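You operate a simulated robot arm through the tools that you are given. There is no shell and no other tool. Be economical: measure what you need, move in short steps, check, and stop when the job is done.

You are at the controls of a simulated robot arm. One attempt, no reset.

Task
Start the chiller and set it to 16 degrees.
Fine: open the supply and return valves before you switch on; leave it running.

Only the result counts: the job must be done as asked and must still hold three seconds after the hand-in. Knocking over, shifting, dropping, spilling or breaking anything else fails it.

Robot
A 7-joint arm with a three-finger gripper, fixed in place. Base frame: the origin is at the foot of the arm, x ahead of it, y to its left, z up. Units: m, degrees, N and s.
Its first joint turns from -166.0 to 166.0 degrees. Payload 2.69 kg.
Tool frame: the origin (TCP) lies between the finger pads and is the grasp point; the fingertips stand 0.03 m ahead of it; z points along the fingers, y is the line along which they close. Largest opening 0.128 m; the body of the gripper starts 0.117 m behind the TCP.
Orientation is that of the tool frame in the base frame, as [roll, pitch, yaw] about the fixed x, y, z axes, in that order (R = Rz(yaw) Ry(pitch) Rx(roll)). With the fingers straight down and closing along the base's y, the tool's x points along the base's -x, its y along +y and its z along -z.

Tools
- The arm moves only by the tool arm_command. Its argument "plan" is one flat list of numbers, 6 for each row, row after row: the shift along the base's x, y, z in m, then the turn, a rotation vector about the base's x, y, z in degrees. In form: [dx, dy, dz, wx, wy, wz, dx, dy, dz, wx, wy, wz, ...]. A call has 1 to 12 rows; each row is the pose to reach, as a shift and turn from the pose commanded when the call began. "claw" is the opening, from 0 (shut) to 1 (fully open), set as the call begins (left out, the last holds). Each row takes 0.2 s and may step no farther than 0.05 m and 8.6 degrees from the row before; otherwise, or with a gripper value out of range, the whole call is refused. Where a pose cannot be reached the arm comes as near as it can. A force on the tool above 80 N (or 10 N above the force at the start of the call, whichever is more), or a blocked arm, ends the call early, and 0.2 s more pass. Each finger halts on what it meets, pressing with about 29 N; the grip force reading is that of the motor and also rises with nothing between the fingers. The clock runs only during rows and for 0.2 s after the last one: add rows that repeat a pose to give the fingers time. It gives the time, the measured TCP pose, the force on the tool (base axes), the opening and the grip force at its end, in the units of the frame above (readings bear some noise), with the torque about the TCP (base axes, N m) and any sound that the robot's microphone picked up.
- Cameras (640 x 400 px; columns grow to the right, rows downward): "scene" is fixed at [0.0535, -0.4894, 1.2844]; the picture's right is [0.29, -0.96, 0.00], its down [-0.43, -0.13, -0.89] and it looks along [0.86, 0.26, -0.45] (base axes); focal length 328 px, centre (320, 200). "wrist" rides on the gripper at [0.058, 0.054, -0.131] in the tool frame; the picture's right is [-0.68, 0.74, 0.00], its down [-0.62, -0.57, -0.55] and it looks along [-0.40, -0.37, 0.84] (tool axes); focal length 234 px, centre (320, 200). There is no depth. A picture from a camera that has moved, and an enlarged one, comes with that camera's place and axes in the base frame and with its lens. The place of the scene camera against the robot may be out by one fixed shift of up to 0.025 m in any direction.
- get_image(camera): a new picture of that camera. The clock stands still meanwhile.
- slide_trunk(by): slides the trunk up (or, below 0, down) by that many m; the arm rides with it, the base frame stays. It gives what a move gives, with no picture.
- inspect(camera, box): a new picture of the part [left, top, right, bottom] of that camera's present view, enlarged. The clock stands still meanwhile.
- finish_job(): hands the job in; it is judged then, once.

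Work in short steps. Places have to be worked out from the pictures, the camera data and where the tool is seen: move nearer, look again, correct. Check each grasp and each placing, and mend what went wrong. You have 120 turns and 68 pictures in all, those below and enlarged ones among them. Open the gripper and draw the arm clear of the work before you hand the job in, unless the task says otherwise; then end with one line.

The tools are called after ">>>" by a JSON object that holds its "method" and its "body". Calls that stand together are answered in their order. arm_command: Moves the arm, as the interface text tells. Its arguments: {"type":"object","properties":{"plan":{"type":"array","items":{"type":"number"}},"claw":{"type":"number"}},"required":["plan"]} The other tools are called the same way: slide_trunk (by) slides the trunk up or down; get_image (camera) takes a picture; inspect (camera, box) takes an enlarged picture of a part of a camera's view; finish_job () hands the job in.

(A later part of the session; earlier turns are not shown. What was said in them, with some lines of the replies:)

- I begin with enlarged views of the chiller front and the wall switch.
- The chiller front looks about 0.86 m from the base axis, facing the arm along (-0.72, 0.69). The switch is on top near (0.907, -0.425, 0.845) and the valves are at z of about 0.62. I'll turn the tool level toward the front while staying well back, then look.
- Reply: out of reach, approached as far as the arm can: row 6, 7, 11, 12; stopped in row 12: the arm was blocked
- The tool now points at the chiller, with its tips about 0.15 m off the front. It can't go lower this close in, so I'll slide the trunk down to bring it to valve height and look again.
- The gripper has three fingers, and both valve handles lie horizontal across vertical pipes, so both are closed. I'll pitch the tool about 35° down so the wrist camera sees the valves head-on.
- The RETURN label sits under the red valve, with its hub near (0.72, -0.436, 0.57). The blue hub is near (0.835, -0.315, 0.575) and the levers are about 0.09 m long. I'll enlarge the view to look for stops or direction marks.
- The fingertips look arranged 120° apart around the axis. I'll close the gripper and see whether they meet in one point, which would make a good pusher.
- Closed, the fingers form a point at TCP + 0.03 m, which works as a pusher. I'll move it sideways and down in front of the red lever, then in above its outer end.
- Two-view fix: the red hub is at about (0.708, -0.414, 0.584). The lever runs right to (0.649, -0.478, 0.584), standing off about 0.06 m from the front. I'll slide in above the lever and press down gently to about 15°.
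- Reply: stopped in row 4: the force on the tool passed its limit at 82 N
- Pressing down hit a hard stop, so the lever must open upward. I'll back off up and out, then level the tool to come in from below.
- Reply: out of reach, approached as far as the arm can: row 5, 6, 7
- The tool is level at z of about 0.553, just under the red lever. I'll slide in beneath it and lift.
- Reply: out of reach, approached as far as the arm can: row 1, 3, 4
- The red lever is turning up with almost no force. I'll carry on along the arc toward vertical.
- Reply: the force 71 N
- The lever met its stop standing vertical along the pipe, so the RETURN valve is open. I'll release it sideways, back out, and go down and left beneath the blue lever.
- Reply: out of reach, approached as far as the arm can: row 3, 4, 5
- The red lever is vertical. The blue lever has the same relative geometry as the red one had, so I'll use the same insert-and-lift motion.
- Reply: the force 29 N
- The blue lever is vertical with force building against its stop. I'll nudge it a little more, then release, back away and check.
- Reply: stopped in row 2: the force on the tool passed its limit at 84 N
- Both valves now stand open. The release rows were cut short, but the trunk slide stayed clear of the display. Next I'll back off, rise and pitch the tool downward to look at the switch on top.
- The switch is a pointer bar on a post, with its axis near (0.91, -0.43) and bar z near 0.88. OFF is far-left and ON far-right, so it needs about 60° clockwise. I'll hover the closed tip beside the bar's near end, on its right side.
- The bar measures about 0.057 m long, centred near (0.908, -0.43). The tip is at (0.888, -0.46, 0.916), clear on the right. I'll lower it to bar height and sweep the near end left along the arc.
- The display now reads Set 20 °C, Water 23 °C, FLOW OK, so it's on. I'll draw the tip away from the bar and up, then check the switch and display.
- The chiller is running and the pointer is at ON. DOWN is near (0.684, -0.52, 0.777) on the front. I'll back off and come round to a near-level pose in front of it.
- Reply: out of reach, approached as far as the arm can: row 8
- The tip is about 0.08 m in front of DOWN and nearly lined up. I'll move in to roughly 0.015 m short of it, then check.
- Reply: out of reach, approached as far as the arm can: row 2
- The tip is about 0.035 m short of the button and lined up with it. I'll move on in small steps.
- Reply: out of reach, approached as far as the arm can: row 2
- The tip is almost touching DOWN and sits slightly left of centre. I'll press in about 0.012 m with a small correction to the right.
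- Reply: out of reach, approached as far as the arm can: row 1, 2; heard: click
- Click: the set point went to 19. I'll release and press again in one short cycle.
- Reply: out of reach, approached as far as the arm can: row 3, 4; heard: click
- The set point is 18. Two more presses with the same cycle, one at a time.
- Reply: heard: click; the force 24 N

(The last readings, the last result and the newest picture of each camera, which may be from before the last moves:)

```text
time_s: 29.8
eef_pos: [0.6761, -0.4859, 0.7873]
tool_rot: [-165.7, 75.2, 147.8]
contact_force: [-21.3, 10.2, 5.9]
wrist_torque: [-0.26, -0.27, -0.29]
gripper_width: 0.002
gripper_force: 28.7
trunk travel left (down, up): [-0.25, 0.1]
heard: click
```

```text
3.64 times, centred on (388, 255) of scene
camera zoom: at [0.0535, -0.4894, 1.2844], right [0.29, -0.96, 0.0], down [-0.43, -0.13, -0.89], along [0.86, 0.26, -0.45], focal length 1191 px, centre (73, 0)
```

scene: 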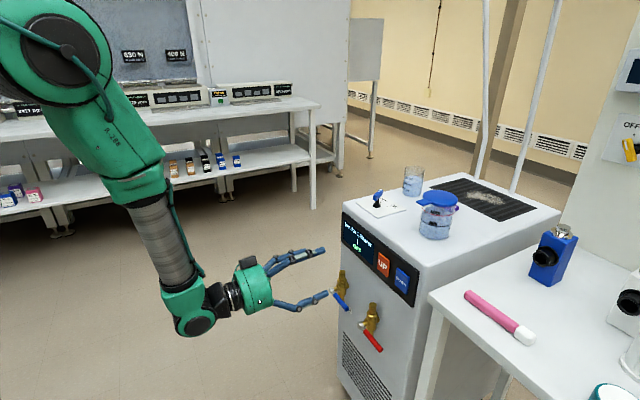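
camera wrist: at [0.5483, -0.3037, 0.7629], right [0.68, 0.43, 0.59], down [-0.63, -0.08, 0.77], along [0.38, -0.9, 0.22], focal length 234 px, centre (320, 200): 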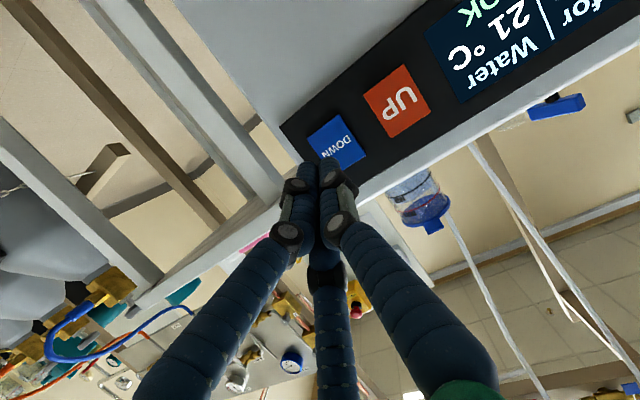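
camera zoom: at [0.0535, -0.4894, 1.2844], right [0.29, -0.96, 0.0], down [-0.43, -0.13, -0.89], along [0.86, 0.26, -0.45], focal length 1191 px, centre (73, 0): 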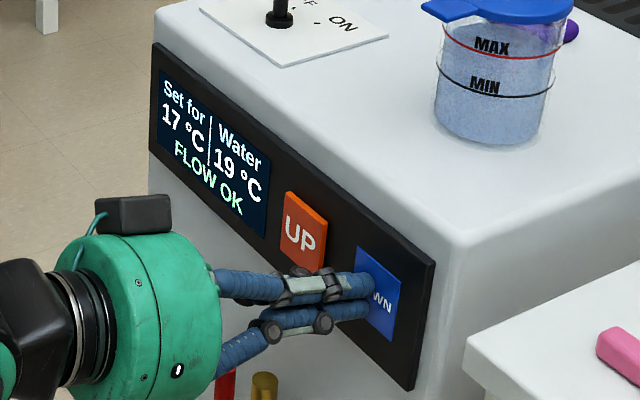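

The set point is 17, so one more press.

>>> {"method": "arm_command", "body": {"plan": [-0.0125, 0.009, 0, 0, 0, 0, -0.0125, 0.009, 0, 0, 0, 0, -0.001, -0.001, 0, 0, 0, 0, 0.0, -0.0015, 0, 0, 0, 0]}}

>>> {"method": "inspect", "body": {"camera": "scene", "box": [335, 200, 441, 310]}}

```text
time_s: 30.8
eef_pos: [0.677, -0.4862, 0.7871]
tool_rot: [-165.7, 75.2, 147.9]
contact_force: [-16.2, 17.1, 5.2]
wrist_torque: [-0.29, -0.2, -0.12]
gripper_width: 0.0022
gripper_force: 28.6
trunk travel left (down, up): [-0.25, 0.1]
heard: click
```

```text
3.64 times, centred on (388, 255) of scene
camera zoom: at [0.0535, -0.4894, 1.2844], right [0.29, -0.96, 0.0], down [-0.43, -0.13, -0.89], along [0.86, 0.26, -0.45], focal length 1191 px, centre (73, 0)
```

zoom: 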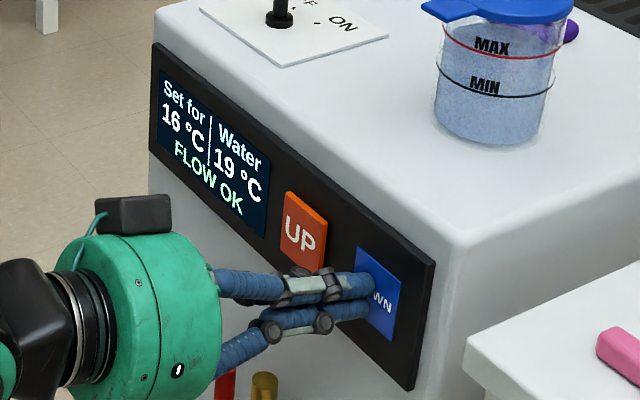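

The set point reads 16 °C with FLOW OK. I'll draw straight back and up, clear of the chiller.

>>> {"method": "arm_command", "body": {"plan": [-0.02, 0.02, 0, 0, 0, 0, -0.045, 0.043, 0.01, 0, 0, 0, -0.055, 0.055, 0.05, 0, 0, 0, -0.065, 0.065, 0.09, 0, 0, 0, -0.08, 0.08, 0.13, 0, 0, 0]}}

```text
time_s: 32.0
eef_pos: [0.5977, -0.4106, 0.9192]
tool_rot: [-164.8, 75.2, 149.4]
contact_force: [0.6, -0.2, -0.3]
wrist_torque: [-0.01, -0.05, -0.02]
gripper_width: 0.0022
gripper_force: 29.2
trunk travel left (down, up): [-0.25, 0.1]
```

The arm is clear with no contact. I'll open the gripper, wait a little, and check the whole chiller.

>>> {"method": "arm_command", "body": {"plan": [0, 0, 0.02, 0, 0, 0, -0.02, 0.02, 0.04, 0, 0, 0, -0.02, 0.02, 0.04, 0, 0, 0, -0.02, 0.02, 0.04, 0, 0, 0, -0.02, 0.02, 0.04, 0, 0, 0, -0.02, 0.02, 0.04, 0, 0, 0], "claw": 1}}

>>> {"method": "inspect", "body": {"camera": "scene", "box": [300, 150, 480, 370]}}

>>> {"method": "get_image", "body": {"camera": "scene"}}

```text
time_s: 33.4
eef_pos: [0.5761, -0.391, 0.9575]
tool_rot: [-165.4, 75.3, 149.0]
contact_force: [0.3, 0.5, 0.2]
wrist_torque: [0.02, 0.01, -0.02]
gripper_width: 0.1281
gripper_force: 0.0
trunk travel left (down, up): [-0.25, 0.1]
```

```text
1.82 times, centred on (390, 260) of scene
camera zoom: at [0.0535, -0.4894, 1.2844], right [0.29, -0.96, 0.0], down [-0.43, -0.13, -0.89], along [0.86, 0.26, -0.45], focal length 596 px, centre (193, 91)
```

zoom: 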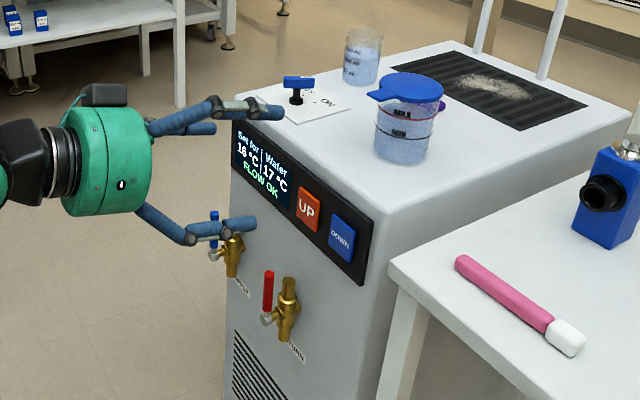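

```text
23 pictures are left
```

scene: 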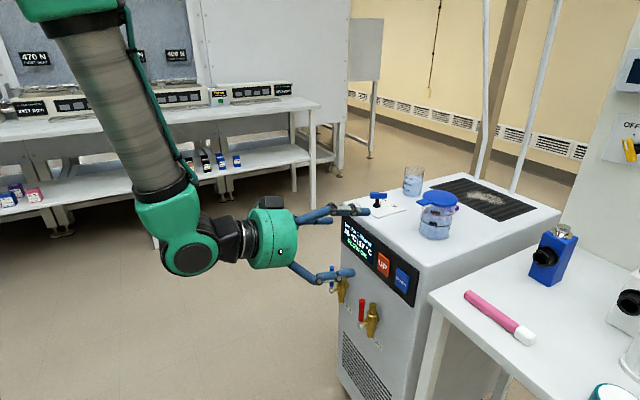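

The set point is 16, water is at 17 and falling, flow is OK, and both levers are vertical. I'll back off a bit farther and let a couple of seconds pass to confirm it holds.

>>> {"method": "arm_command", "body": {"plan": [-0.01, 0.03, 0.04, 0, 0, 0, -0.02, 0.06, 0.08, 0, 0, 0, -0.02, 0.06, 0.1, 0, 0, 0, -0.02, 0.06, 0.1, 0, 0, 0, -0.02, 0.06, 0.1, 0, 0, 0, -0.02, 0.06, 0.1, 0, 0, 0, -0.02, 0.06, 0.1, 0, 0, 0, -0.02, 0.06, 0.1, 0, 0, 0, -0.02, 0.06, 0.1, 0, 0, 0, -0.02, 0.06, 0.1, 0, 0, 0, -0.02, 0.06, 0.1, 0, 0, 0, -0.02, 0.06, 0.1, 0, 0, 0]}}

>>> {"method": "inspect", "body": {"camera": "scene", "box": [300, 150, 480, 370]}}

```text
refused: row 1 steps farther than a row can; nothing moved
```

```text
1.82 times, centred on (390, 260) of scene
camera zoom: at [0.0535, -0.4894, 1.2844], right [0.29, -0.96, 0.0], down [-0.43, -0.13, -0.89], along [0.86, 0.26, -0.45], focal length 596 px, centre (193, 91)
```

zoom: 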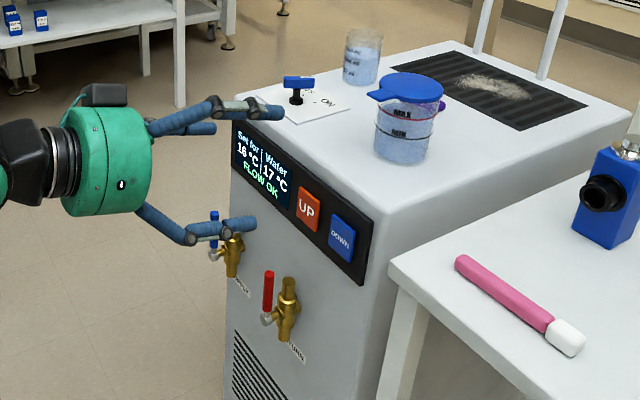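

That call was refused because the first step was slightly too long, so I'll repeat it with smaller steps.

>>> {"method": "arm_command", "body": {"plan": [-0.01, 0.02, 0.03, 0, 0, 0, -0.02, 0.04, 0.06, 0, 0, 0, -0.02, 0.06, 0.09, 0, 0, 0, -0.02, 0.06, 0.09, 0, 0, 0, -0.02, 0.06, 0.09, 0, 0, 0, -0.02, 0.06, 0.09, 0, 0, 0, -0.02, 0.06, 0.09, 0, 0, 0, -0.02, 0.06, 0.09, 0, 0, 0, -0.02, 0.06, 0.09, 0, 0, 0, -0.02, 0.06, 0.09, 0, 0, 0, -0.02, 0.06, 0.09, 0, 0, 0, -0.02, 0.06, 0.09, 0, 0, 0]}}

>>> {"method": "inspect", "body": {"camera": "scene", "box": [300, 150, 480, 370]}}

```text
time_s: 36.0
eef_pos: [0.5569, -0.3315, 1.0469]
tool_rot: [-165.5, 75.3, 148.8]
contact_force: [-0.2, 0.8, 1.0]
wrist_torque: [0.0, 0.01, -0.01]
gripper_width: 0.1281
gripper_force: 0.0
trunk travel left (down, up): [-0.25, 0.1]
```

```text
1.82 times, centred on (390, 260) of scene
camera zoom: at [0.0535, -0.4894, 1.2844], right [0.29, -0.96, 0.0], down [-0.43, -0.13, -0.89], along [0.86, 0.26, -0.45], focal length 596 px, centre (193, 91)
```

zoom: 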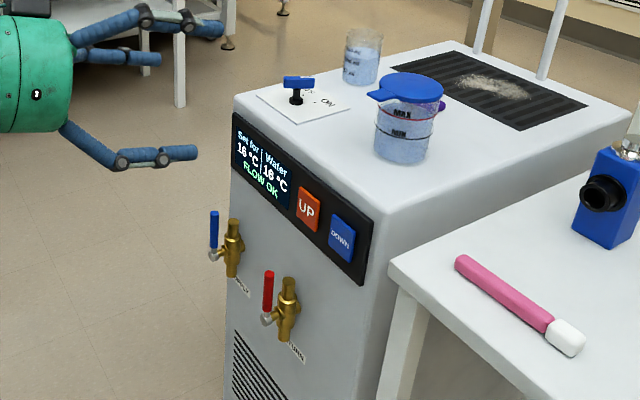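

Set 16 °C, water 16 °C, FLOW OK, both valves open, and the arm is clear. I'm handing in.

>>> {"method": "finish_job", "body": {}}

```text
The job is handed in.
```

The chiller is running at a set point of 16 °C, with water at 16 °C and FLOW OK on the display; I opened the supply and return valves before switching it on.
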